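You operate a simulated robot arm through the tools that you are given. There is no shell and no other tool. Be economical: measure what you need, move in short steps, check, and stop when the job is done.

Carry out the task below with a simulated robot arm. There is one attempt and no reset: what you move stays moved.

TASK
Pipe four dots of cream round the edge of the brown cupcake.
Fine: use the piping press; one press of the yellow button between dots, three in all; leave the cupcake on the turntable and the sliding board out.

The check looks at the end state, three seconds after you hand in, the way a careful person would. Anything else that was tipped, shoved, dropped, spilled or broken makes it a failure.

THE ROBOT
A 7-joint arm with a two-finger parallel gripper, fixed in place. Base frame: the origin is at the foot of the arm, x ahead of it, y to its left, z up; the work surface is at about z = 750. Lengths are in mm, angles in rad, forces in N, time in s.
With the tool pointing down near the work surface it reaches from about 220 to 700 mm from the base axis. Its first joint turns from -2.897 to 2.897 rad. Payload 1.57 kg.
The tool frame sits at the grasp point between the pads (the TCP): z along the fingers, y along the line on which they close. The tips reach 30 mm beyond it. Largest opening 80 mm; finger width 17, thickness 12; the body of the gripper, 40 by 82 mm, starts 80 mm behind the TCP.
Orientation is that of the tool frame in the base frame, as a unit quaternion [w, x, y, z]. With the fingers straight down and closing along the base's y, the tool's x points along the base's -x, its y along +y and its z along -z.

THE INTERFACE
- The arm moves only by the tool nudge_tool. Its arguments are lists of equal length, an entry for each row: "slide": the shift along the base's x, y, z in units of 25 mm (1.0 is 25 mm), a list of three; "angular": the turn, a rotation vector about the base's x, y, z in units of 5 degrees (1.0 is 5 degrees), a list of three; "fingers": the finger opening in m, from 0 to 0.08. In form: {"slide": [[tx, ty, tz], ...], "angular": [[wx, wy, wz], ...], "fingers": [fingers, ...]}. A call has 1 to 10 rows; each row shifts and turns the commanded pose from where the row before left it. A call with a number of a shift or a turn outside -1 to 1 is refused whole. A row lasts 0.2 s, in which the tool goes at most 50 mm and 0.15 rad; a call with a longer step from one row to the next is refused whole, and so is a gripper value outside its range. A pose out of reach is approached as far as the arm can. The call stops where the force on the tool passes 40 N (or 10 N more than at its start, if that is more) or the arm is blocked; 0.2 s more then pass. Each finger travels about 72 mm/s and halts on what it meets, pressing with about 31 N; the grip force reading is that of the motor and also rises with nothing between the fingers. The clock runs only during rows and for 0.2 s after the last one: add rows that do not move to give the fingers time. The reply holds the time, the measured pose of the TCP, the force on the tool along the base axes, the opening and the grip force, in the units named above and with some noise, with the torque about the TCP (base axes, N m) and any sound that the robot's microphone picked up.
- Cameras (640 x 400 px; columns grow to the right, rows downward): "scene" is fixed at [399.1, -500.4, 1342]; the picture's right is [0.94, -0.35, 0.00], its down [-0.13, -0.34, -0.93] and it looks along [0.33, 0.87, -0.36] (base axes); focal length 310 px, centre (320, 200). "wrist" rides on the gripper at [72, -7, -122] in the tool frame; the picture's right is [0.09, 1.00, 0.00], its down [-0.84, 0.08, -0.54] and it looks along [-0.54, 0.05, 0.84] (tool axes); focal length 238 px, centre (320, 200). There is no depth. A picture from a camera that has moved, and an enlarged one, comes with that camera's place and axes in the base frame and with its lens.
- get_image(camera): a new picture of that camera. No time passes.
- lift_body(by): slides the trunk up (or, below 0, down) by that many mm; the arm rides with it, the base frame stays. It gives what a move gives, with no picture.
- close_up(camera, box): a new picture of the part [left, top, right, bottom] of that camera's present view, enlarged. No time passes.
- hand_in(): hands the job in; it is judged then, once.

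Go step by step. Nothing tells you positions but the pictures and the camera data: compare them with the known pose of the tool, close in by small moves and look again before you grip or let go. The budget is 120 turns and 76 pictures, counting those below and the enlarged ones. Unless the task says otherwise, let go and move clear before handing in, and close with one line.

The tools are called after "Emit:" as name(argument=value, ...) on one line, values as JSON. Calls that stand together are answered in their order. nudge_tool: Moves the arm, as the interface text tells. Its arguments: {"type":"object","properties":{"slide":{"type":"array"},"angular":{"type":"array"},"fingers":{"type":"array"}},"required":["slide","angular","fingers"]} The other tools are called the same way: lift_body (by) slides the trunk up or down; get_image (camera) takes a picture; close_up (camera, box) takes an enlarged picture of a part of a camera's view; hand_in () hands the job in.

At the start:

```text
clock: 0.0
position: [492.7, 110.1, 1223.7]
tcp_rot: [0.0, 0.0, 1.0, 0.0]
force: [0.3, 0.5, 0.0]
wrist_torque: [0.02, -0.01, -0.02]
opening: 79.8
finger_force: 0.1
trunk travel left (down, up): [-400.0, 80.0]
```

scene: 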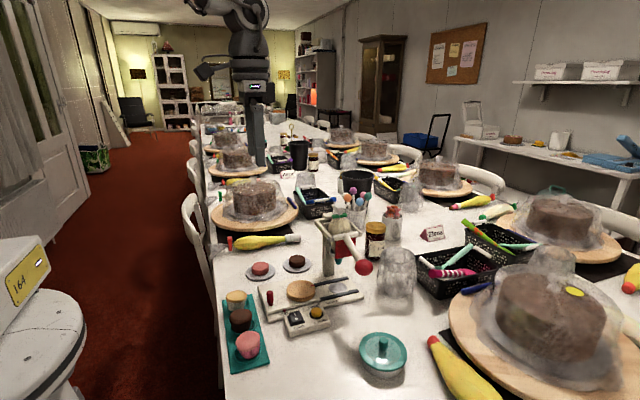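
wrist: 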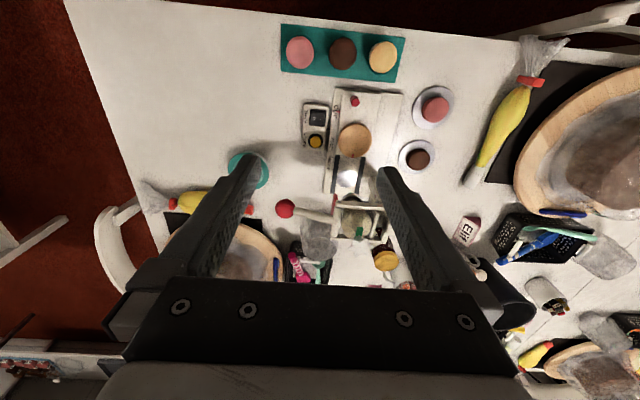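

I see a table with a piping press (a stand with a red-knobbed lever), a sliding board with a round turntable, a box with a yellow button, a teal tray with three cupcakes, and two saucers with small cakes. I'll look closer.

Emit:
close_up(camera="scene", box=[210, 180, 410, 380])

Emit:
close_up(camera="wrist", box=[220, 10, 480, 290])

```text
2.00 times, centred on (310, 280) of scene
camera zoom: at [399.1, -500.4, 1342.0], right [0.94, -0.35, 0.0], down [-0.13, -0.34, -0.93], along [0.33, 0.87, -0.36], focal length 620 px, centre (340, 40)
```

zoom: 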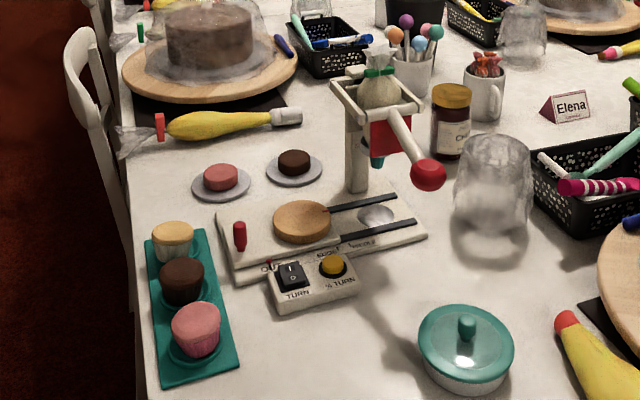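

```text
1.43 times, centred on (350, 150) of wrist
camera zoom: at [420.8, 103.0, 1344.8], right [-0.09, 1.0, 0.0], down [0.84, 0.08, 0.54], along [0.54, 0.05, -0.84], focal length 340 px, centre (277, 271)
```

zoom: 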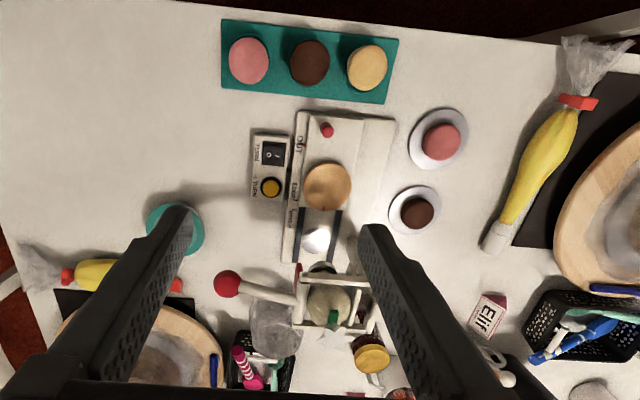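

Emit:
close_up(camera="scene", box=[255, 270, 375, 340])

Emit:
close_up(camera="scene", box=[310, 195, 390, 285])

Emit:
close_up(camera="wrist", box=[290, 80, 410, 180])

```text
5.33 times, centred on (315, 305) of scene
camera zoom: at [399.1, -500.4, 1342.0], right [0.94, -0.35, 0.0], down [-0.13, -0.34, -0.93], along [0.33, 0.87, -0.36], focal length 1653 px, centre (347, -360)
```

zoom: 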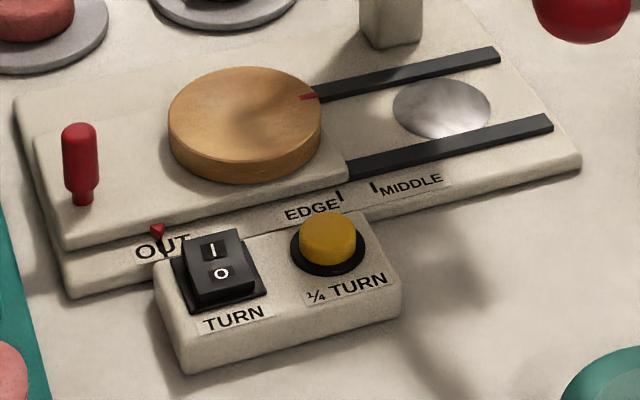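

```text
4.44 times, centred on (350, 240) of scene
camera zoom: at [399.1, -500.4, 1342.0], right [0.94, -0.35, 0.0], down [-0.13, -0.34, -0.93], along [0.33, 0.87, -0.36], focal length 1377 px, centre (187, 22)
```

zoom: 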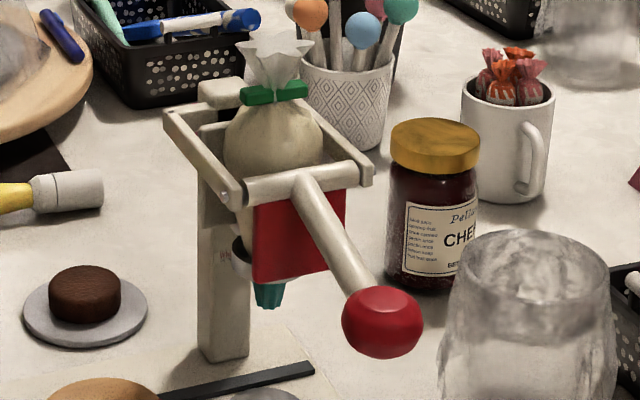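

```text
4.00 times, centred on (350, 130) of wrist
camera zoom: at [420.8, 103.0, 1344.8], right [-0.09, 1.0, 0.0], down [0.84, 0.08, 0.54], along [0.54, 0.05, -0.84], focal length 953 px, centre (200, 480)
```

zoom: 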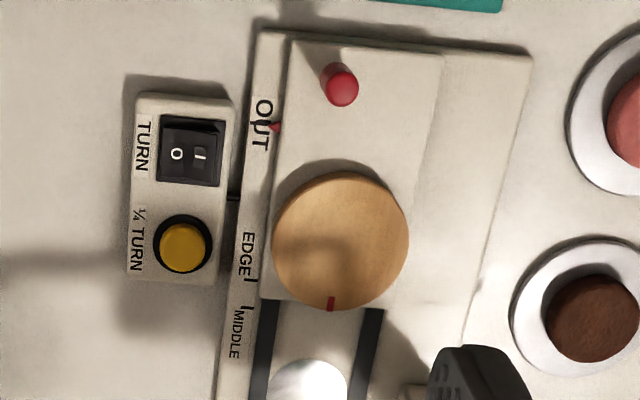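

The switch is off, and the board pointer is at OUT with EDGE about 96 mm further along +x. I place the brown cupcake near [427,147], the disc near [604,204], the red peg near [512,184] and the lever ball near [720,55,925]. I'll turn the gripper 90° so it misses the neighbouring cupcakes and come down over the brown one.

Emit:
nudge_tool(slide=[[-0.26, 0.15, -0.8], [-0.26, 0.15, -0.8], [-0.26, 0.15, -0.8], [-0.26, 0.15, -0.8], [-0.26, 0.15, -0.8], [-0.26, 0.15, -0.8], [-0.26, 0.15, -0.8], [-0.26, 0.15, -0.8], [-0.26, 0.15, -0.8], [-0.26, 0.15, -0.8]], angular=[[0, 0, 1], [0, 0, 1], [0, 0, 1], [0, 0, 1], [0, 0, 1], [0, 0, 1], [0, 0, 1], [0, 0, 1], [0, 0, 1], [0, 0, 1]], fingers=[0.08, 0.08, 0.08, 0.08, 0.08, 0.08, 0.08, 0.08, 0.08, 0.08])

Emit:
nudge_tool(slide=[[0, 0, -0.5], [0, 0, -0.5], [0, 0, -0.5], [0, 0, -0.5], [0, 0, -0.5], [0, 0, -0.5], [0, 0, -0.5], [0, 0, -0.5]], angular=[[0, 0, 1], [0, 0, 1], [0, 0, 1], [0, 0, 1], [0, 0, 1], [0, 0, 1], [0, 0, 1], [0, 0, 1]], fingers=[0.08, 0.08, 0.08, 0.08, 0.08, 0.08, 0.08, 0.08])

Emit:
get_image(camera="wrist")

```text
clock: 2.2
position: [428.2, 149.2, 1023.8]
tcp_rot: [0.0, -0.423, 0.906, 0.001]
force: [0.3, -0.4, -0.2]
wrist_torque: [-0.01, 0.02, 0.0]
opening: 80.2
finger_force: 0.0
trunk travel left (down, up): [-400.0, 80.0]
```

```text
clock: 4.0
position: [429.1, 149.2, 924.1]
tcp_rot: [0.0, 0.708, -0.706, -0.001]
force: [0.0, 0.9, -0.2]
wrist_torque: [-0.01, 0.01, 0.02]
opening: 80.0
finger_force: 0.1
trunk travel left (down, up): [-400.0, 80.0]
```

```text
68 pictures are left
camera wrist: at [434.8, 75.5, 1044.7], right [-1.0, -0.09, 0.0], down [-0.08, 0.84, 0.54], along [-0.05, 0.54, -0.84], focal length 238 px, centre (320, 200)
```

wrist: 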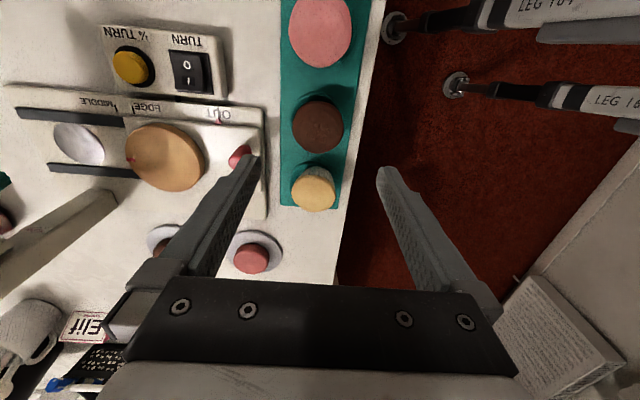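

The brown cupcake is under the gripper at about [431,145]. I'll descend partway and recheck.

Emit:
nudge_tool(slide=[[0.1, -0.15, -1], [0, 0, -1], [0, 0, -1], [0, 0, -0.6], [0, 0, 0]], angular=[[0, 0, 0], [0, 0, 0], [0, 0, 0], [0, 0, 0], [0, 0, 0]], fingers=[0.08, 0.08, 0.08, 0.08, 0.08])

Emit:
get_image(camera="wrist")

Emit:
close_up(camera="scene", box=[190, 230, 330, 380])

```text
clock: 5.2
position: [430.7, 143.0, 834.5]
tcp_rot: [0.0, -0.707, 0.707, 0.0]
force: [-0.6, -0.8, -0.2]
wrist_torque: [0.0, 0.04, -0.01]
opening: 80.4
finger_force: 0.0
trunk travel left (down, up): [-400.0, 80.0]
```

```text
67 pictures are left
camera wrist: at [437.4, 70.0, 954.9], right [-1.0, -0.09, 0.0], down [-0.08, 0.84, 0.54], along [-0.05, 0.54, -0.84], focal length 238 px, centre (320, 200)
```

wrist: 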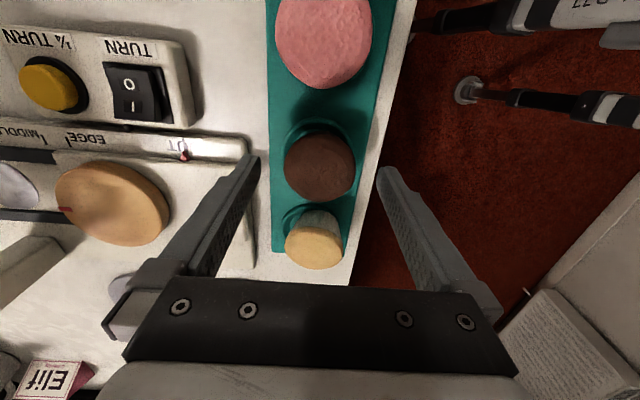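

```text
2.67 times, centred on (260, 305) of scene
camera zoom: at [399.1, -500.4, 1342.0], right [0.94, -0.35, 0.0], down [-0.13, -0.34, -0.93], along [0.33, 0.87, -0.36], focal length 826 px, centre (480, -80)
```

zoom: 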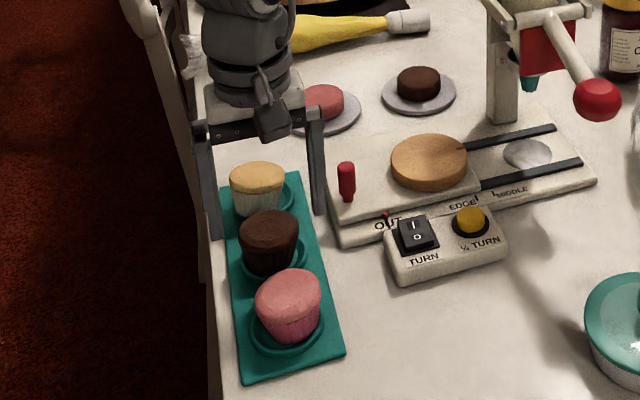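

Centred over it, so I'll go down to about z=789 and close.

Emit:
nudge_tool(slide=[[0, 0, -0.9], [0, 0, -0.9], [0, 0, 0], [0, 0, 0], [0, 0, 0], [0, 0, 0]], angular=[[0, 0, 0], [0, 0, 0], [0, 0, 0], [0, 0, 0], [0, 0, 0], [0, 0, 0]], fingers=[0.08, 0.08, 0.08, 0.066, 0.056, 0.052])

Emit:
get_image(camera="wrist")

```text
clock: 6.6
position: [431.1, 144.5, 789.6]
tcp_rot: [0.0, -0.706, 0.708, 0.0]
force: [3.4, -0.5, -0.7]
wrist_torque: [0.05, -0.31, -0.1]
opening: 67.7
finger_force: 31.0
trunk travel left (down, up): [-400.0, 80.0]
```

```text
65 pictures are left
camera wrist: at [437.2, 71.4, 910.2], right [-1.0, -0.09, 0.0], down [-0.08, 0.84, 0.54], along [-0.05, 0.54, -0.84], focal length 238 px, centre (320, 200)
```

wrist: 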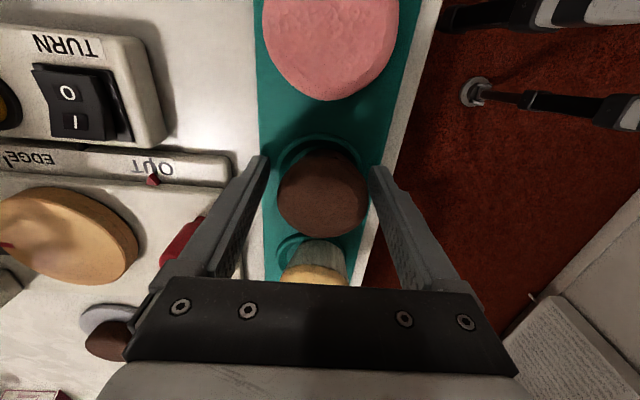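

The fingers stopped at 68 mm, probably on the raised ring of the tray rather than the cake. I'll open, rise 10 mm and close again.

Emit:
nudge_tool(slide=[[0, 0, 0], [0, 0, 0], [0, 0, 0.44], [0, 0, 0], [0, 0, 0], [0, 0, 0], [0, 0, 0]], angular=[[0, 0, 0], [0, 0, 0], [0, 0, 0], [0, 0, 0], [0, 0, 0], [0, 0, 0], [0, 0, 0]], fingers=[0.08, 0.08, 0.08, 0.08, 0.064, 0.056, 0.05])

Emit:
get_image(camera="wrist")

```text
clock: 8.2
position: [430.9, 144.9, 801.0]
tcp_rot: [0.0, 0.707, -0.707, -0.001]
force: [-0.1, 0.4, 0.3]
wrist_torque: [0.02, 0.01, -0.01]
opening: 54.7
finger_force: 29.6
trunk travel left (down, up): [-400.0, 80.0]
```

```text
64 pictures are left
camera wrist: at [437.4, 72.1, 921.1], right [-1.0, -0.09, 0.0], down [-0.08, 0.84, 0.54], along [-0.05, 0.54, -0.84], focal length 238 px, centre (320, 200)
```

wrist: 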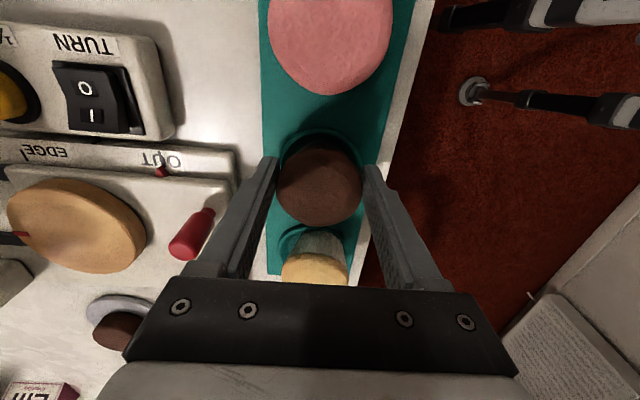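

The cupcake is held at 54.7 mm. I'll lift it straight up and look.

Emit:
nudge_tool(slide=[[0, 0, 0.3], [0, 0, 0.8], [0, 0, 1], [0, 0, 1], [0, 0, 0]], angular=[[0, 0, 0], [0, 0, 0], [0, 0, 0], [0, 0, 0], [0, 0, 0]], fingers=[0.05, 0.05, 0.05, 0.05, 0.05])

Emit:
close_up(camera="scene", box=[190, 230, 330, 380])

```text
clock: 9.4
position: [431.0, 143.7, 876.4]
tcp_rot: [0.0, 0.707, -0.707, 0.0]
force: [-0.3, 0.1, -1.1]
wrist_torque: [0.02, -0.01, 0.02]
opening: 54.6
finger_force: 30.7
trunk travel left (down, up): [-400.0, 80.0]
```

```text
2.67 times, centred on (260, 305) of scene
camera zoom: at [399.1, -500.4, 1342.0], right [0.94, -0.35, 0.0], down [-0.13, -0.34, -0.93], along [0.33, 0.87, -0.36], focal length 826 px, centre (480, -80)
```

zoom: 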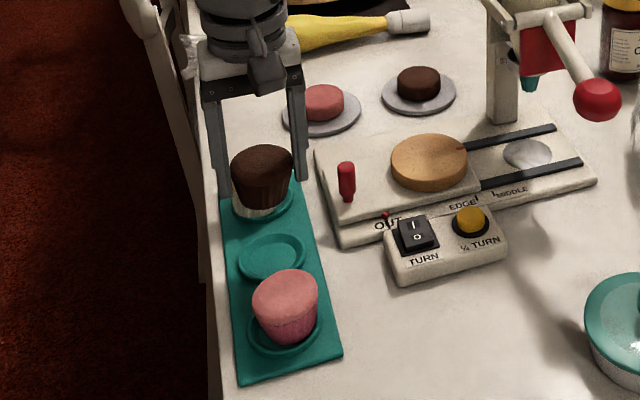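

The cupcake is held, with its bottom about 50 mm below the TCP. I'll carry it over the disc at about [605,200].

Emit:
nudge_tool(slide=[[0.5, 0.16, 0.4], [1, 0.32, 0], [1, 0.32, 0], [1, 0.32, 0], [1, 0.32, 0], [1, 0.32, 0], [0.9, 0.32, 0], [0.56, 0.16, 0], [0, 0, 0]], angular=[[0, 0, 0], [0, 0, 0], [0, 0, 0], [0, 0, 0], [0, 0, 0], [0, 0, 0], [0, 0, 0], [0, 0, 0], [0, 0, 0]], fingers=[0.05, 0.05, 0.05, 0.05, 0.05, 0.05, 0.05, 0.05, 0.05])

Emit:
get_image(camera="wrist")

Emit:
close_up(camera="scene", box=[230, 200, 380, 330])

```text
clock: 11.4
position: [605.0, 201.0, 886.8]
tcp_rot: [0.0, -0.707, 0.707, 0.001]
force: [0.3, 0.8, -0.6]
wrist_torque: [-0.02, 0.0, 0.01]
opening: 54.6
finger_force: 30.9
trunk travel left (down, up): [-400.0, 80.0]
```

```text
62 pictures are left
camera wrist: at [610.4, 128.7, 1008.0], right [-1.0, -0.09, 0.0], down [-0.08, 0.84, 0.54], along [-0.05, 0.54, -0.84], focal length 238 px, centre (320, 200)
```

wrist: 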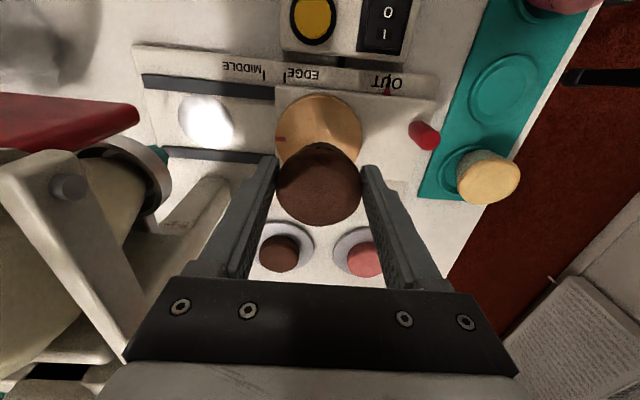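

```text
3.08 times, centred on (305, 265) of scene
camera zoom: at [399.1, -500.4, 1342.0], right [0.94, -0.35, 0.0], down [-0.13, -0.34, -0.93], along [0.33, 0.87, -0.36], focal length 954 px, centre (366, 0)
```

zoom: 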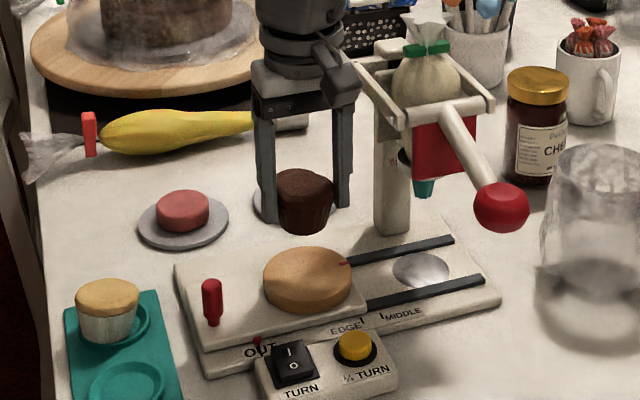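

The cupcake is above the disc centre. I'll lower it in small steps and watch the force.

Emit:
nudge_tool(slide=[[0, 0.08, -0.6], [0, 0, -0.6], [0, 0, -0.5], [0, 0, 0]], angular=[[0, 0, 0], [0, 0, 0], [0, 0, 0], [0, 0, 0]], fingers=[0.05, 0.05, 0.05, 0.05])

Emit:
close_up(camera="scene", box=[260, 220, 360, 310])

```text
clock: 12.4
position: [604.9, 204.3, 843.9]
tcp_rot: [0.001, -0.707, 0.707, 0.0]
force: [-0.4, 0.6, -1.0]
wrist_torque: [0.0, -0.01, -0.02]
opening: 54.5
finger_force: 30.8
trunk travel left (down, up): [-400.0, 80.0]
```

```text
4.44 times, centred on (310, 265) of scene
camera zoom: at [399.1, -500.4, 1342.0], right [0.94, -0.35, 0.0], down [-0.13, -0.34, -0.93], along [0.33, 0.87, -0.36], focal length 1377 px, centre (364, -89)
```

zoom: 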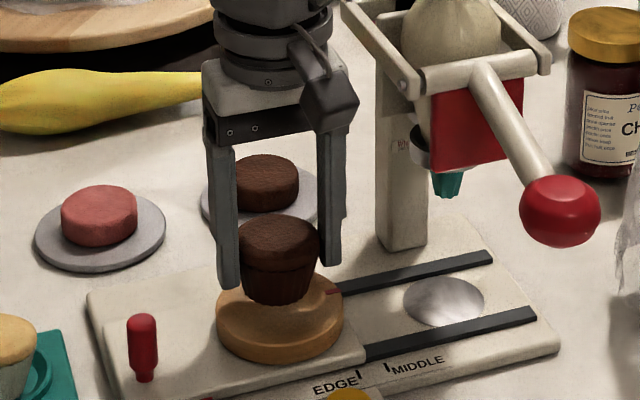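

Emit:
nudge_tool(slide=[[0, 0, -0.12], [0, 0, -0.12], [0, 0, -0.08], [0, 0, 0]], angular=[[0, 0, 0], [0, 0, 0], [0, 0, 0], [0, 0, 0]], fingers=[0.05, 0.05, 0.05, 0.05])

Emit:
close_up(camera="scene", box=[260, 220, 360, 310])

Emit:
get_image(camera="wrist")

```text
clock: 13.4
position: [605.6, 202.7, 836.7]
tcp_rot: [0.0, 0.708, -0.707, 0.0]
force: [-0.3, -0.1, -0.6]
wrist_torque: [0.02, 0.0, 0.03]
opening: 54.7
finger_force: 31.3
trunk travel left (down, up): [-400.0, 80.0]
```

```text
4.44 times, centred on (310, 265) of scene
camera zoom: at [399.1, -500.4, 1342.0], right [0.94, -0.35, 0.0], down [-0.13, -0.34, -0.93], along [0.33, 0.87, -0.36], focal length 1377 px, centre (364, -89)
```

zoom: 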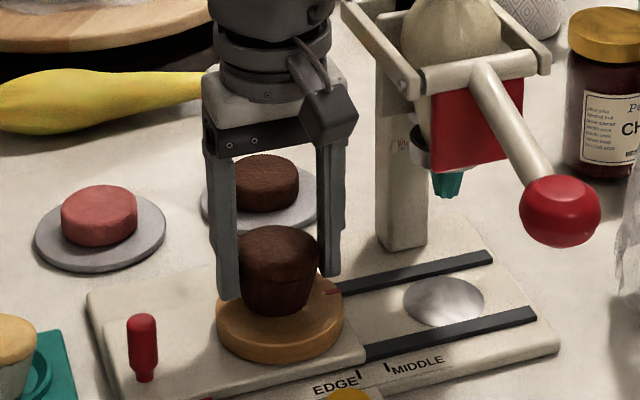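

```text
58 pictures are left
camera wrist: at [610.8, 130.5, 958.0], right [-1.0, -0.09, 0.0], down [-0.08, 0.84, 0.54], along [-0.05, 0.54, -0.84], focal length 238 px, centre (320, 200)
```

wrist: 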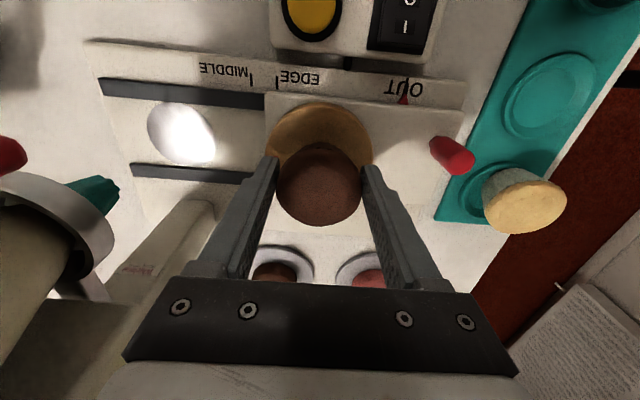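

Emit:
nudge_tool(slide=[[0, 0, -0.06], [0, 0, -0.06], [0, 0, 0]], angular=[[0, 0, 0], [0, 0, 0], [0, 0, 0]], fingers=[0.05, 0.05, 0.05])

Emit:
nudge_tool(slide=[[0, 0, -0.06], [0, 0, 0]], angular=[[0, 0, 0], [0, 0, 0]], fingers=[0.05, 0.05])

```text
clock: 14.2
position: [603.6, 203.0, 834.3]
tcp_rot: [0.0, -0.707, 0.707, 0.0]
force: [0.0, -0.1, -0.9]
wrist_torque: [-0.03, -0.01, 0.0]
opening: 54.8
finger_force: 31.2
trunk travel left (down, up): [-400.0, 80.0]
```

```text
clock: 14.8
position: [604.9, 202.7, 831.9]
tcp_rot: [-0.001, -0.707, 0.707, 0.001]
force: [-0.4, 0.0, -0.8]
wrist_torque: [0.01, 0.03, -0.01]
opening: 54.6
finger_force: 31.1
trunk travel left (down, up): [-400.0, 80.0]
```

Emit:
nudge_tool(slide=[[0, 0, -0.06], [0, 0, 0]], angular=[[0, 0, 0], [0, 0, 0]], fingers=[0.05, 0.05])

Emit:
close_up(camera="scene", box=[275, 250, 325, 310])

```text
clock: 15.4
position: [604.7, 202.5, 830.4]
tcp_rot: [0.0, -0.707, 0.707, 0.0]
force: [-0.2, 0.5, -0.7]
wrist_torque: [0.01, -0.01, 0.02]
opening: 54.3
finger_force: 31.1
trunk travel left (down, up): [-400.0, 80.0]
```

```text
6.67 times, centred on (300, 280) of scene
camera zoom: at [399.1, -500.4, 1342.0], right [0.94, -0.35, 0.0], down [-0.13, -0.34, -0.93], along [0.33, 0.87, -0.36], focal length 2066 px, centre (453, -333)
```

zoom: 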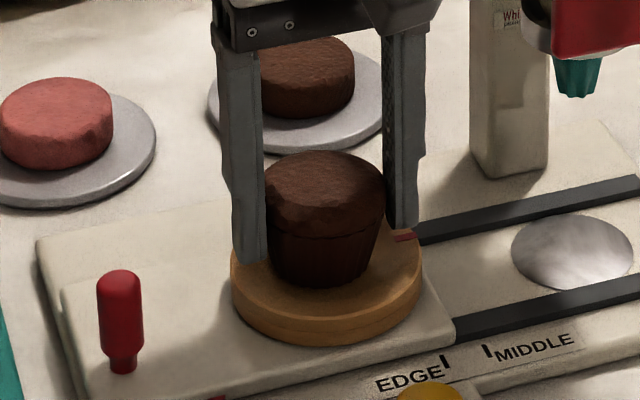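

Emit:
nudge_tool(slide=[[0, 0, -0.05], [0, 0, 0]], angular=[[0, 0, 0], [0, 0, 0]], fingers=[0.05, 0.05])

Emit:
nudge_tool(slide=[[0, 0, -0.05], [0, 0, 0]], angular=[[0, 0, 0], [0, 0, 0]], fingers=[0.05, 0.05])

```text
clock: 16.0
position: [605.3, 202.6, 829.5]
tcp_rot: [0.0, 0.708, -0.707, 0.0]
force: [0.2, -0.1, -0.4]
wrist_torque: [-0.02, -0.03, 0.01]
opening: 54.4
finger_force: 30.9
trunk travel left (down, up): [-400.0, 80.0]
```

```text
clock: 16.6
position: [605.3, 203.0, 829.1]
tcp_rot: [0.0, -0.707, 0.707, 0.0]
force: [-0.1, 0.0, -0.1]
wrist_torque: [0.01, -0.01, 0.0]
opening: 54.6
finger_force: 31.0
trunk travel left (down, up): [-400.0, 80.0]
```

Emit:
nudge_tool(slide=[[0, 0, -0.05], [0, 0, 0]], angular=[[0, 0, 0], [0, 0, 0]], fingers=[0.05, 0.05])

```text
clock: 17.2
position: [607.0, 202.6, 828.2]
tcp_rot: [0.001, -0.707, 0.708, 0.0]
force: [0.5, -2.5, 5.9]
wrist_torque: [0.04, -0.04, -0.01]
opening: 54.9
finger_force: 30.9
trunk travel left (down, up): [-400.0, 80.0]
```

Contact at z≈828, so the cupcake is resting on the disc. I'll release it and rise.

Emit:
nudge_tool(slide=[[0, 0, 0], [0, 0, 0], [0, 0, 0], [0, 0, 0.5], [0, 0, 1], [0, 0, 1], [0, 0, 0.5], [0, 0, 0]], angular=[[0, 0, 0], [0, 0, 0], [0, 0, 0], [0, 0, 0], [0, 0, 0], [0, 0, 0], [0, 0, 0], [0, 0, 0]], fingers=[0.064, 0.08, 0.08, 0.08, 0.08, 0.08, 0.08, 0.08])

Emit:
get_image(camera="wrist")

Emit:
close_up(camera="scene", box=[240, 200, 380, 320])

```text
clock: 19.0
position: [604.8, 203.2, 901.8]
tcp_rot: [0.0, -0.707, 0.707, 0.001]
force: [-0.5, 0.0, 0.1]
wrist_torque: [0.01, 0.0, 0.01]
opening: 79.8
finger_force: 0.0
trunk travel left (down, up): [-400.0, 80.0]
```

```text
56 pictures are left
camera wrist: at [610.0, 130.7, 1023.1], right [-1.0, -0.09, 0.0], down [-0.08, 0.84, 0.54], along [-0.05, 0.54, -0.84], focal length 238 px, centre (320, 200)
```

wrist: 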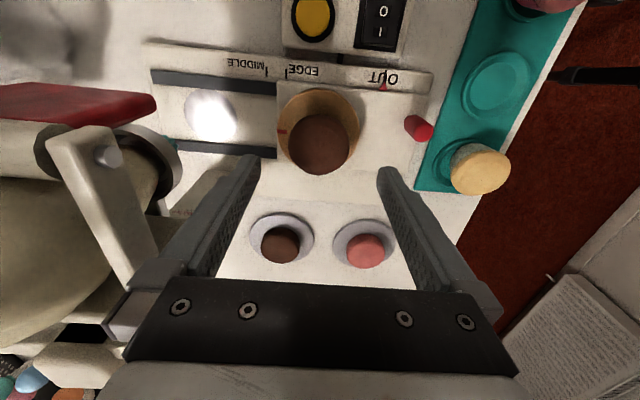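

```text
3.33 times, centred on (310, 260) of scene
camera zoom: at [399.1, -500.4, 1342.0], right [0.94, -0.35, 0.0], down [-0.13, -0.34, -0.93], along [0.33, 0.87, -0.36], focal length 1033 px, centre (353, 0)
```

zoom: 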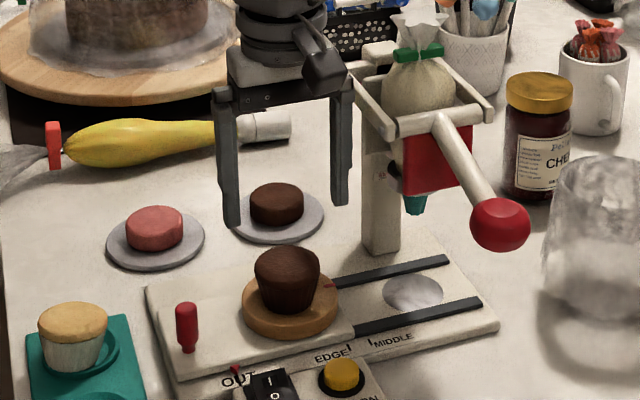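

The cupcake is centred on the disc. Next I'll move over the red peg at about [512,185] with a narrower opening.

Emit:
nudge_tool(slide=[[-0.93, -0.18, 0], [-0.93, -0.18, 0], [-0.93, -0.18, 0], [-0.93, -0.18, 0], [0, 0, -0.8], [0, 0, -0.8], [0, 0, 0]], angular=[[0, 0, 0], [0, 0, 0], [0, 0, 0], [0, 0, 0], [0, 0, 0], [0, 0, 0], [0, 0, 0]], fingers=[0.06, 0.04, 0.04, 0.04, 0.04, 0.04, 0.04])

Emit:
get_image(camera="wrist")

```text
clock: 20.6
position: [511.7, 186.3, 861.8]
tcp_rot: [0.0, 0.708, -0.707, 0.0]
force: [-0.6, -0.2, 0.1]
wrist_torque: [0.02, 0.03, 0.02]
opening: 39.8
finger_force: 0.0
trunk travel left (down, up): [-400.0, 80.0]
```

```text
54 pictures are left
camera wrist: at [518.1, 113.3, 983.1], right [-1.0, -0.09, 0.0], down [-0.08, 0.84, 0.54], along [-0.05, 0.54, -0.84], focal length 238 px, centre (320, 200)
```

wrist: 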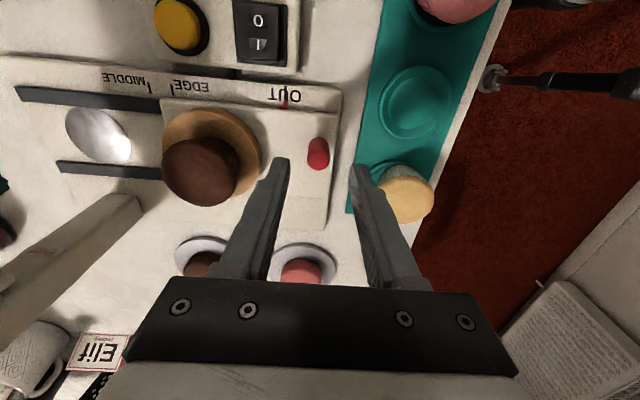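

The peg is right under the fingers. I'll go down to z≈808 and grip it.

Emit:
nudge_tool(slide=[[0.05, 0.03, -0.8], [0, 0, -0.8], [0, 0, -0.55], [0, 0, 0], [0, 0, 0], [0, 0, 0]], angular=[[0, 0, 0], [0, 0, 0], [0, 0, 0], [0, 0, 0], [0, 0, 0], [0, 0, 0]], fingers=[0.04, 0.04, 0.04, 0.025, 0.01, 0.008])

Emit:
get_image(camera="wrist")

```text
clock: 22.0
position: [513.3, 185.8, 808.5]
tcp_rot: [0.0, -0.707, 0.707, 0.0]
force: [-1.4, -0.2, -0.2]
wrist_torque: [-0.02, -0.61, 0.02]
opening: 17.5
finger_force: 32.8
trunk travel left (down, up): [-400.0, 80.0]
```

```text
53 pictures are left
camera wrist: at [519.5, 113.9, 929.6], right [-1.0, -0.09, 0.0], down [-0.08, 0.84, 0.54], along [-0.05, 0.54, -0.84], focal length 238 px, centre (320, 200)
```

wrist: 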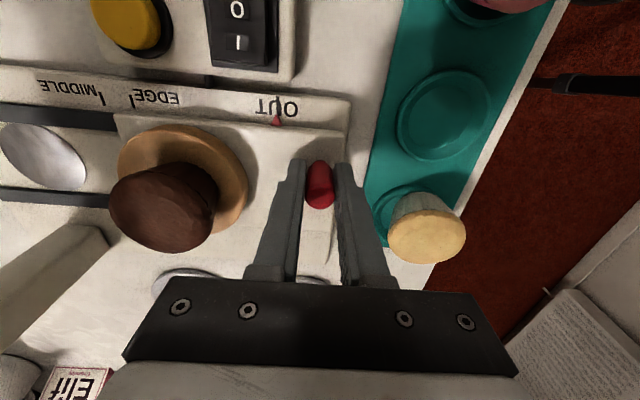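

Peg gripped. I'll slide the board about 80 mm gently toward EDGE and then check the pointer.

Emit:
nudge_tool(slide=[[0.2, 0, 0], [0.4, 0, 0], [0.4, 0, 0], [0.4, 0, 0], [0.4, 0, 0], [0.4, 0, 0], [0.4, 0, 0], [0.3, 0, 0], [0.2, 0, 0], [0.1, 0, 0]], angular=[[0, 0, 0], [0, 0, 0], [0, 0, 0], [0, 0, 0], [0, 0, 0], [0, 0, 0], [0, 0, 0], [0, 0, 0], [0, 0, 0], [0, 0, 0]], fingers=[0.008, 0.008, 0.008, 0.008, 0.008, 0.008, 0.008, 0.008, 0.008, 0.008])

Emit:
get_image(camera="wrist")

Emit:
close_up(camera="scene", box=[260, 210, 380, 320])

```text
clock: 24.2
position: [592.5, 186.8, 807.9]
tcp_rot: [0.0, -0.707, 0.707, -0.001]
force: [0.1, 8.9, 2.5]
wrist_torque: [-0.02, 0.59, 0.02]
opening: 17.6
finger_force: 32.5
trunk travel left (down, up): [-400.0, 80.0]
```

```text
52 pictures are left
camera wrist: at [599.3, 113.8, 929.6], right [-1.0, -0.09, 0.0], down [-0.08, 0.84, 0.54], along [-0.05, 0.54, -0.84], focal length 238 px, centre (320, 200)
```

wrist: 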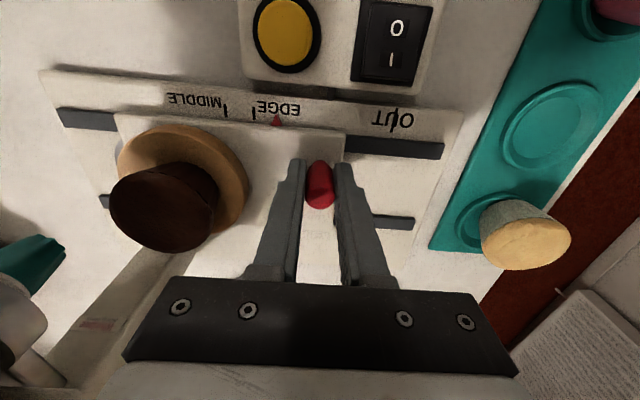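

```text
3.64 times, centred on (320, 265) of scene
camera zoom: at [399.1, -500.4, 1342.0], right [0.94, -0.35, 0.0], down [-0.13, -0.34, -0.93], along [0.33, 0.87, -0.36], focal length 1127 px, centre (320, -36)
```

zoom: 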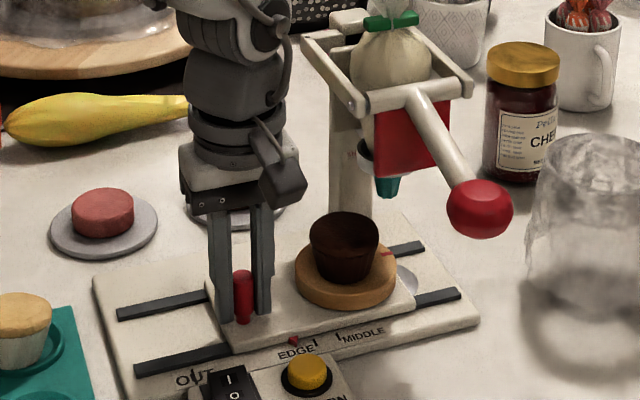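

About 16 mm remains. I'll move 14 mm and check.

Emit:
nudge_tool(slide=[[0.2, 0.02, 0], [0.2, 0.02, 0], [0.16, 0, 0], [0, 0, 0]], angular=[[0, 0, 0], [0, 0, 0], [0, 0, 0], [0, 0, 0]], fingers=[0.008, 0.008, 0.008, 0.008])

Emit:
close_up(camera="wrist", box=[160, 70, 340, 180])

Emit:
close_up(camera="scene", box=[310, 265, 390, 315])

```text
clock: 25.2
position: [607.8, 186.2, 808.1]
tcp_rot: [0.001, -0.707, 0.708, -0.001]
force: [1.2, 7.9, 3.7]
wrist_torque: [0.41, 0.64, -0.03]
opening: 17.8
finger_force: 32.6
trunk travel left (down, up): [-400.0, 80.0]
```

```text
3.56 times, centred on (250, 125) of wrist
camera zoom: at [613.7, 113.8, 929.6], right [-1.0, -0.09, 0.0], down [-0.08, 0.84, 0.54], along [-0.05, 0.54, -0.84], focal length 848 px, centre (569, 467)
```

zoom: 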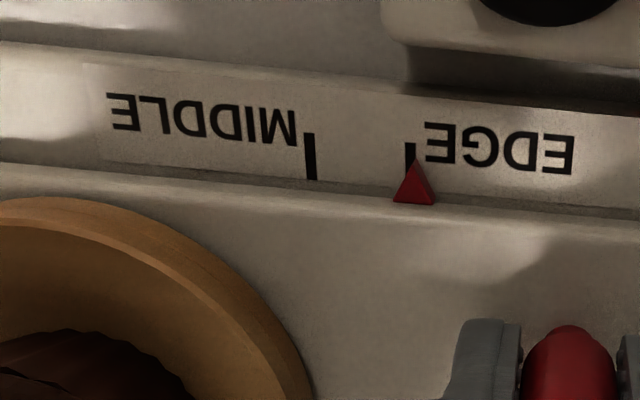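

```text
8.00 times, centred on (350, 290) of scene
camera zoom: at [399.1, -500.4, 1342.0], right [0.94, -0.35, 0.0], down [-0.13, -0.34, -0.93], along [0.33, 0.87, -0.36], focal length 2479 px, centre (80, -520)
```

zoom: 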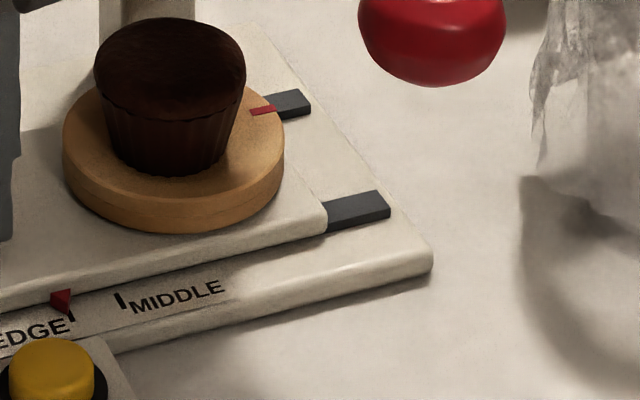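

The pointer is within about 1 mm of EDGE. I'll add 1 mm, then release and rise clear.

Emit:
nudge_tool(slide=[[0.04, 0, 0], [0, 0, 0], [0, 0, 0], [0, 0, 0], [0, 0, 0]], angular=[[0, 0, 0], [0, 0, 0], [0, 0, 0], [0, 0, 0], [0, 0, 0]], fingers=[0.008, 0.008, 0.024, 0.036, 0.036])

Emit:
close_up(camera="wrist", box=[160, 70, 340, 180])

```text
clock: 26.4
position: [608.2, 186.3, 808.6]
tcp_rot: [0.0, 0.707, -0.707, 0.0]
force: [0.5, 0.0, 0.2]
wrist_torque: [-0.03, -0.03, -0.03]
opening: 36.1
finger_force: 0.0
trunk travel left (down, up): [-400.0, 80.0]
```

```text
3.56 times, centred on (250, 125) of wrist
camera zoom: at [614.3, 113.8, 929.2], right [-1.0, -0.09, 0.0], down [-0.08, 0.84, 0.54], along [-0.05, 0.54, -0.84], focal length 848 px, centre (569, 467)
```

zoom: 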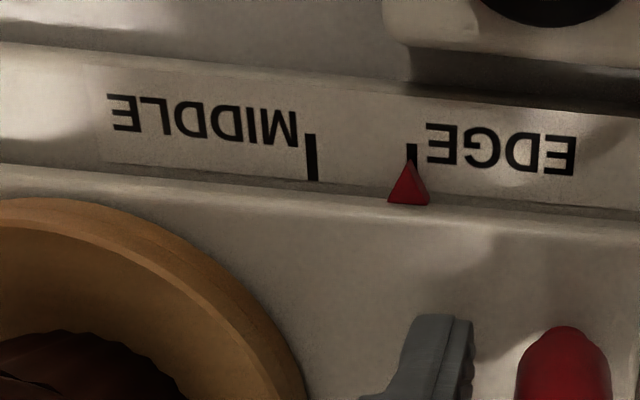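

The pointer is on EDGE. I'll rise, close the fingers and go around to above the lever ball near [720,55].

Emit:
nudge_tool(slide=[[0, 0, 1], [0, 0, 1], [0, 0, 1], [0, 0, 1], [0, -0.8, 1], [0, -0.9, 1], [0, -0.9, 1], [0, -0.9, 1], [0, -0.9, 0], [0, -0.84, 0]], angular=[[0, 0, 0], [0, 0, 0], [0, 0, 0], [0, 0, 0], [0, 0, 0], [0, 0, 0], [0, 0, 0], [0, 0, 0], [0, 0, 0], [0, 0, 0]], fingers=[0.036, 0.036, 0.036, 0.02, 0.0, 0.0, 0.0, 0.0, 0.0, 0.0])

Emit:
get_image(camera="wrist")

Emit:
get_image(camera="scene")

```text
clock: 28.6
position: [607.9, 55.5, 1009.1]
tcp_rot: [0.0, 0.707, -0.707, 0.0]
force: [-0.2, 0.2, 0.3]
wrist_torque: [-0.04, 0.0, -0.02]
opening: 0.2
finger_force: 21.1
trunk travel left (down, up): [-400.0, 80.0]
```

```text
47 pictures are left
camera wrist: at [613.9, -17.4, 1129.8], right [-1.0, -0.09, 0.0], down [-0.08, 0.84, 0.54], along [-0.05, 0.54, -0.84], focal length 238 px, centre (320, 200)
```

wrist: 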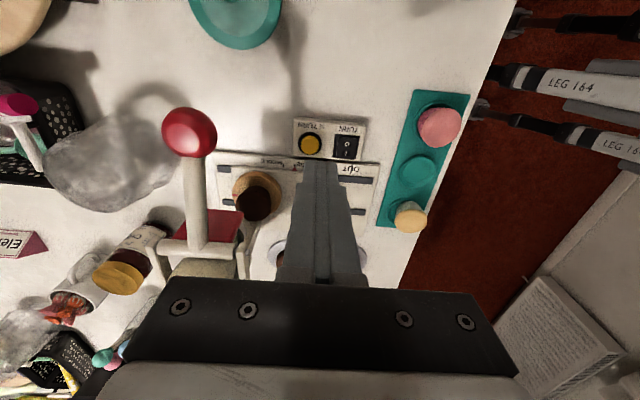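

```text
46 pictures are left
```

scene: 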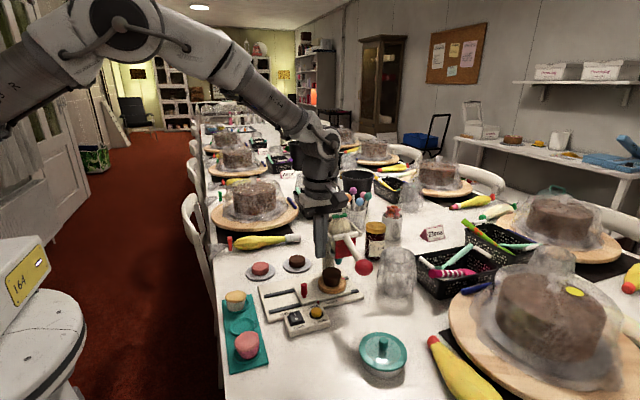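

The ball is confirmed at [721,55,925], with its top near z=946. I'll move over it and start descending.

Emit:
nudge_tool(slide=[[0.9, 0, 0], [0.9, 0, 0], [0.9, 0, 0], [0.9, 0, 0], [0.9, 0, 0], [0, 0, -0.8], [0, 0, 0]], angular=[[0, 0, 0], [0, 0, 0], [0, 0, 0], [0, 0, 0], [0, 0, 0], [0, 0, 0], [0, 0, 0]], fingers=[0, 0, 0, 0, 0, 0, 0])

Emit:
get_image(camera="wrist")

Emit:
close_up(camera="scene", box=[290, 180, 430, 310])

```text
clock: 30.2
position: [720.3, 54.5, 987.7]
tcp_rot: [0.0, 0.707, -0.707, 0.0]
force: [-0.4, 0.2, 0.6]
wrist_torque: [0.0, 0.02, 0.03]
opening: 0.0
finger_force: 22.1
trunk travel left (down, up): [-400.0, 80.0]
```

```text
45 pictures are left
camera wrist: at [726.3, -17.9, 1109.3], right [-1.0, -0.09, 0.0], down [-0.08, 0.84, 0.54], along [-0.05, 0.54, -0.84], focal length 238 px, centre (320, 200)
```

wrist: 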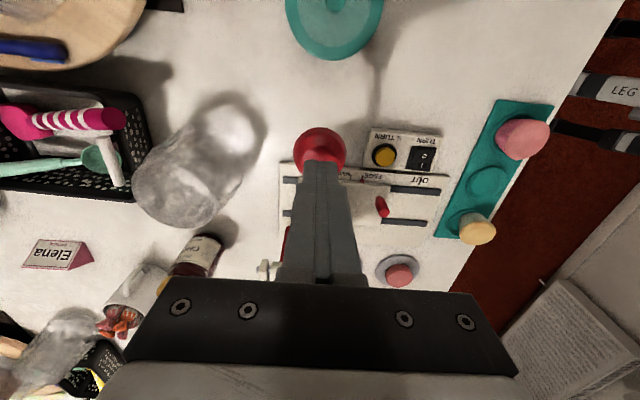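

```text
3.08 times, centred on (360, 245) of scene
camera zoom: at [399.1, -500.4, 1342.0], right [0.94, -0.35, 0.0], down [-0.13, -0.34, -0.93], along [0.33, 0.87, -0.36], focal length 954 px, centre (197, 62)
```

zoom: 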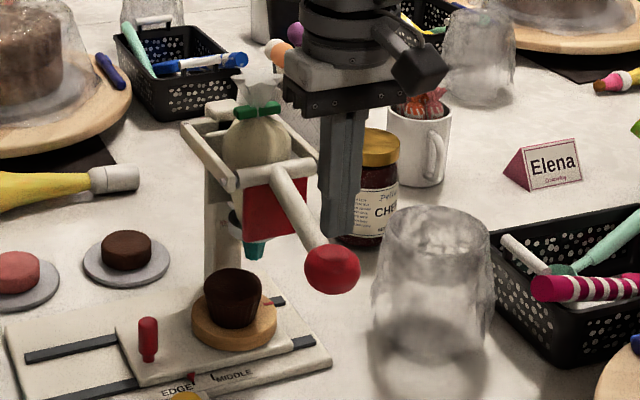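

Emit:
nudge_tool(slide=[[0, 0, -0.25], [0, 0, -0.2], [0, 0.05, -0.2], [0, 0.07, -0.2], [0, 0.07, -0.2], [0, 0, 0]], angular=[[0, 0, 0], [0, 0, 0], [0, 0, 0], [0, 0, 0], [0, 0, 0], [0, 0, 0]], fingers=[0, 0, 0, 0, 0, 0])

Emit:
close_up(camera="scene", box=[290, 180, 430, 310])

```text
clock: 31.6
position: [720.5, 58.4, 961.3]
tcp_rot: [0.0, 0.707, -0.707, 0.0]
force: [0.5, -0.3, 1.2]
wrist_torque: [-0.01, -0.07, -0.01]
opening: 0.0
finger_force: 21.6
trunk travel left (down, up): [-400.0, 80.0]
```

```text
3.08 times, centred on (360, 245) of scene
camera zoom: at [399.1, -500.4, 1342.0], right [0.94, -0.35, 0.0], down [-0.13, -0.34, -0.93], along [0.33, 0.87, -0.36], focal length 954 px, centre (197, 62)
```

zoom: 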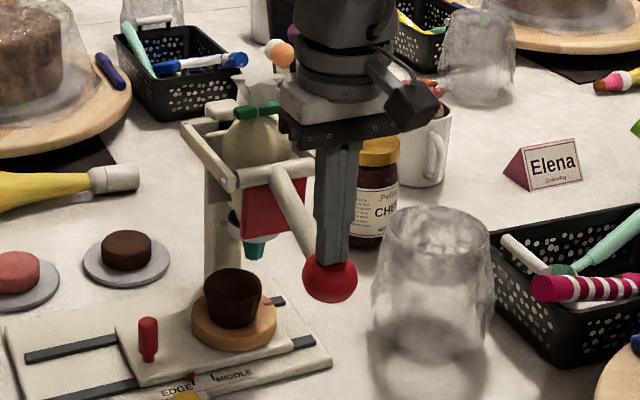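

The lever moves with little force. I'll continue down along its arc.

Emit:
nudge_tool(slide=[[0, 0.08, -0.2], [0, 0.08, -0.2], [0, 0.09, -0.2], [0, 0.09, -0.2], [0, 0, 0]], angular=[[0, 0, 0], [0, 0, 0], [0, 0, 0], [0, 0, 0], [0, 0, 0]], fingers=[0, 0, 0, 0, 0])

Emit:
close_up(camera="scene", box=[290, 180, 430, 310])

```text
clock: 32.8
position: [717.2, 67.5, 940.7]
tcp_rot: [-0.001, 0.707, -0.707, 0.001]
force: [1.5, 0.1, 5.2]
wrist_torque: [0.02, -0.04, 0.02]
opening: 0.0
finger_force: 21.4
out of reach, approached as far as the arm can: row 1
trunk travel left (down, up): [-400.0, 80.0]
```

```text
3.08 times, centred on (360, 245) of scene
camera zoom: at [399.1, -500.4, 1342.0], right [0.94, -0.35, 0.0], down [-0.13, -0.34, -0.93], along [0.33, 0.87, -0.36], focal length 954 px, centre (197, 62)
```

zoom: 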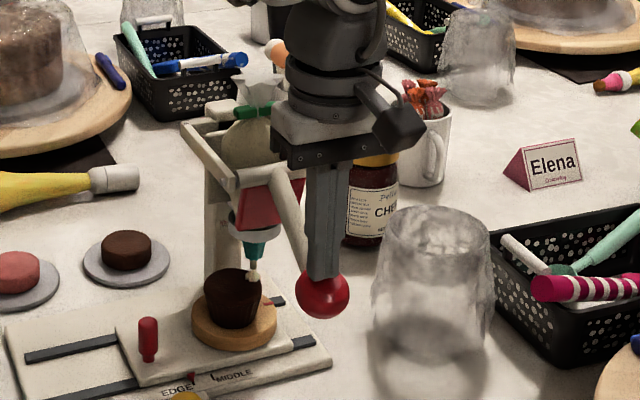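

Cream is coming out at the nozzle. I'll zoom in on the dot before pressing more.

Emit:
close_up(camera="scene", box=[325, 240, 375, 285])

```text
8.89 times, centred on (350, 262) of scene
camera zoom: at [399.1, -500.4, 1342.0], right [0.94, -0.35, 0.0], down [-0.13, -0.34, -0.93], along [0.33, 0.87, -0.36], focal length 2755 px, centre (53, -356)
```

zoom: 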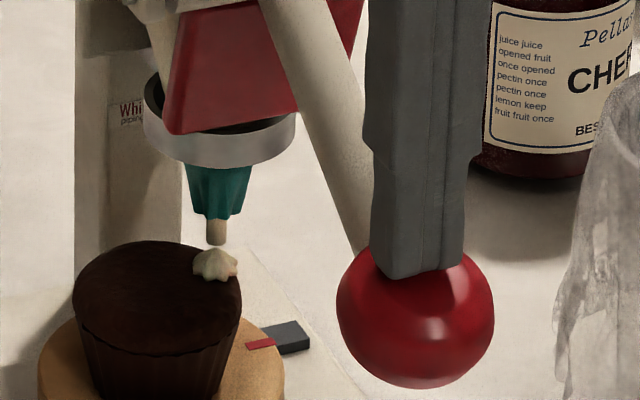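

A dot already sits on the +x edge of the cupcake. I'll let the lever come back up and check it.

Emit:
nudge_tool(slide=[[0, -0.08, 0.2], [0, -0.08, 0.2], [0, -0.08, 0.25], [0, -0.08, 0.25], [0, -0.08, 0.4], [0, -0.08, 0.8], [0, 0, 0.5], [0, 0, 0]], angular=[[0, 0, 0], [0, 0, 0], [0, 0, 0], [0, 0, 0], [0, 0, 0], [0, 0, 0], [0, 0, 0], [0, 0, 0]], fingers=[0, 0, 0, 0, 0, 0, 0, 0])

Emit:
close_up(camera="scene", box=[310, 200, 390, 300])

```text
clock: 34.6
position: [717.6, 55.9, 1009.3]
tcp_rot: [0.0, -0.707, 0.707, 0.0]
force: [-0.1, 0.7, -0.4]
wrist_torque: [-0.03, 0.0, 0.02]
opening: 0.0
finger_force: 20.9
trunk travel left (down, up): [-400.0, 80.0]
```

```text
4.00 times, centred on (350, 250) of scene
camera zoom: at [399.1, -500.4, 1342.0], right [0.94, -0.35, 0.0], down [-0.13, -0.34, -0.93], along [0.33, 0.87, -0.36], focal length 1240 px, centre (200, 0)
```

zoom: 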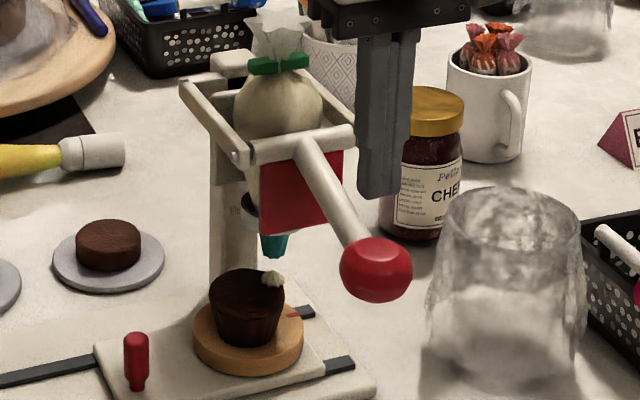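

The lever is back up and dot 1 is on the edge. Next is the yellow button at about [618,108,782].

Emit:
nudge_tool(slide=[[-1, 0, 0], [-1, 0.4, 0], [-1, 0.6, 0], [-1, 0.6, -0.8], [0, 0.5, -1], [0, 0, -1], [0, 0, -1], [0, 0, -1], [0, 0, -1], [0, 0, -1]], angular=[[0, 0, 0], [0, 0, 0], [0, 0, 0], [0, 0, 0], [0, 0, 0], [0, 0, 0], [0, 0, 0], [0, 0, 0], [0, 0, 0], [0, 0, 0]], fingers=[0, 0, 0, 0, 0, 0, 0, 0, 0, 0])

Emit:
get_image(camera="wrist")

Emit:
close_up(camera="scene", box=[270, 220, 390, 340])

```text
clock: 36.8
position: [617.6, 107.5, 836.4]
tcp_rot: [0.0, 0.707, -0.707, 0.0]
force: [0.1, -0.3, -0.4]
wrist_torque: [0.0, -0.01, 0.05]
opening: 0.0
finger_force: 21.1
trunk travel left (down, up): [-400.0, 80.0]
```

```text
39 pictures are left
camera wrist: at [623.9, 35.0, 957.7], right [-1.0, -0.09, 0.0], down [-0.08, 0.84, 0.54], along [-0.05, 0.54, -0.84], focal length 238 px, centre (320, 200)
```

wrist: 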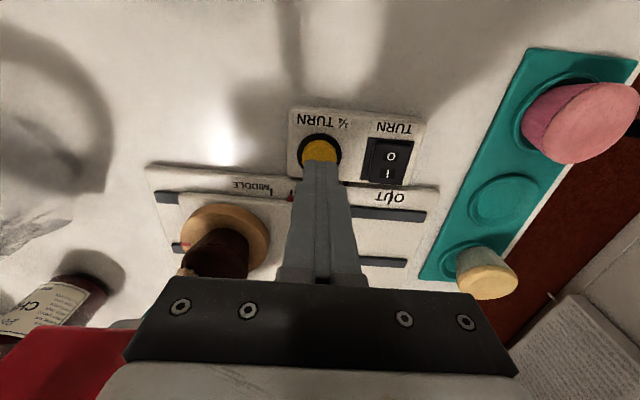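

```text
3.33 times, centred on (330, 280) of scene
camera zoom: at [399.1, -500.4, 1342.0], right [0.94, -0.35, 0.0], down [-0.13, -0.34, -0.93], along [0.33, 0.87, -0.36], focal length 1033 px, centre (287, -67)
```

zoom: 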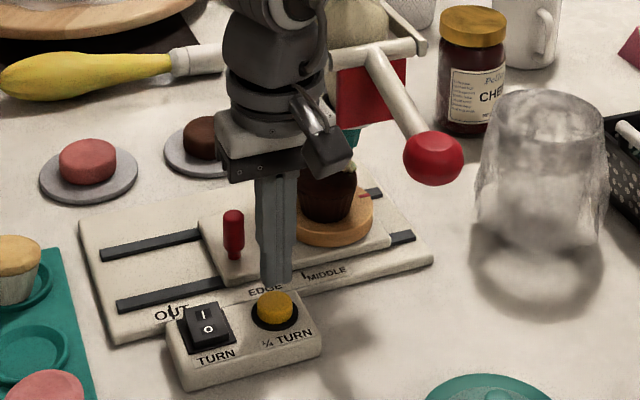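

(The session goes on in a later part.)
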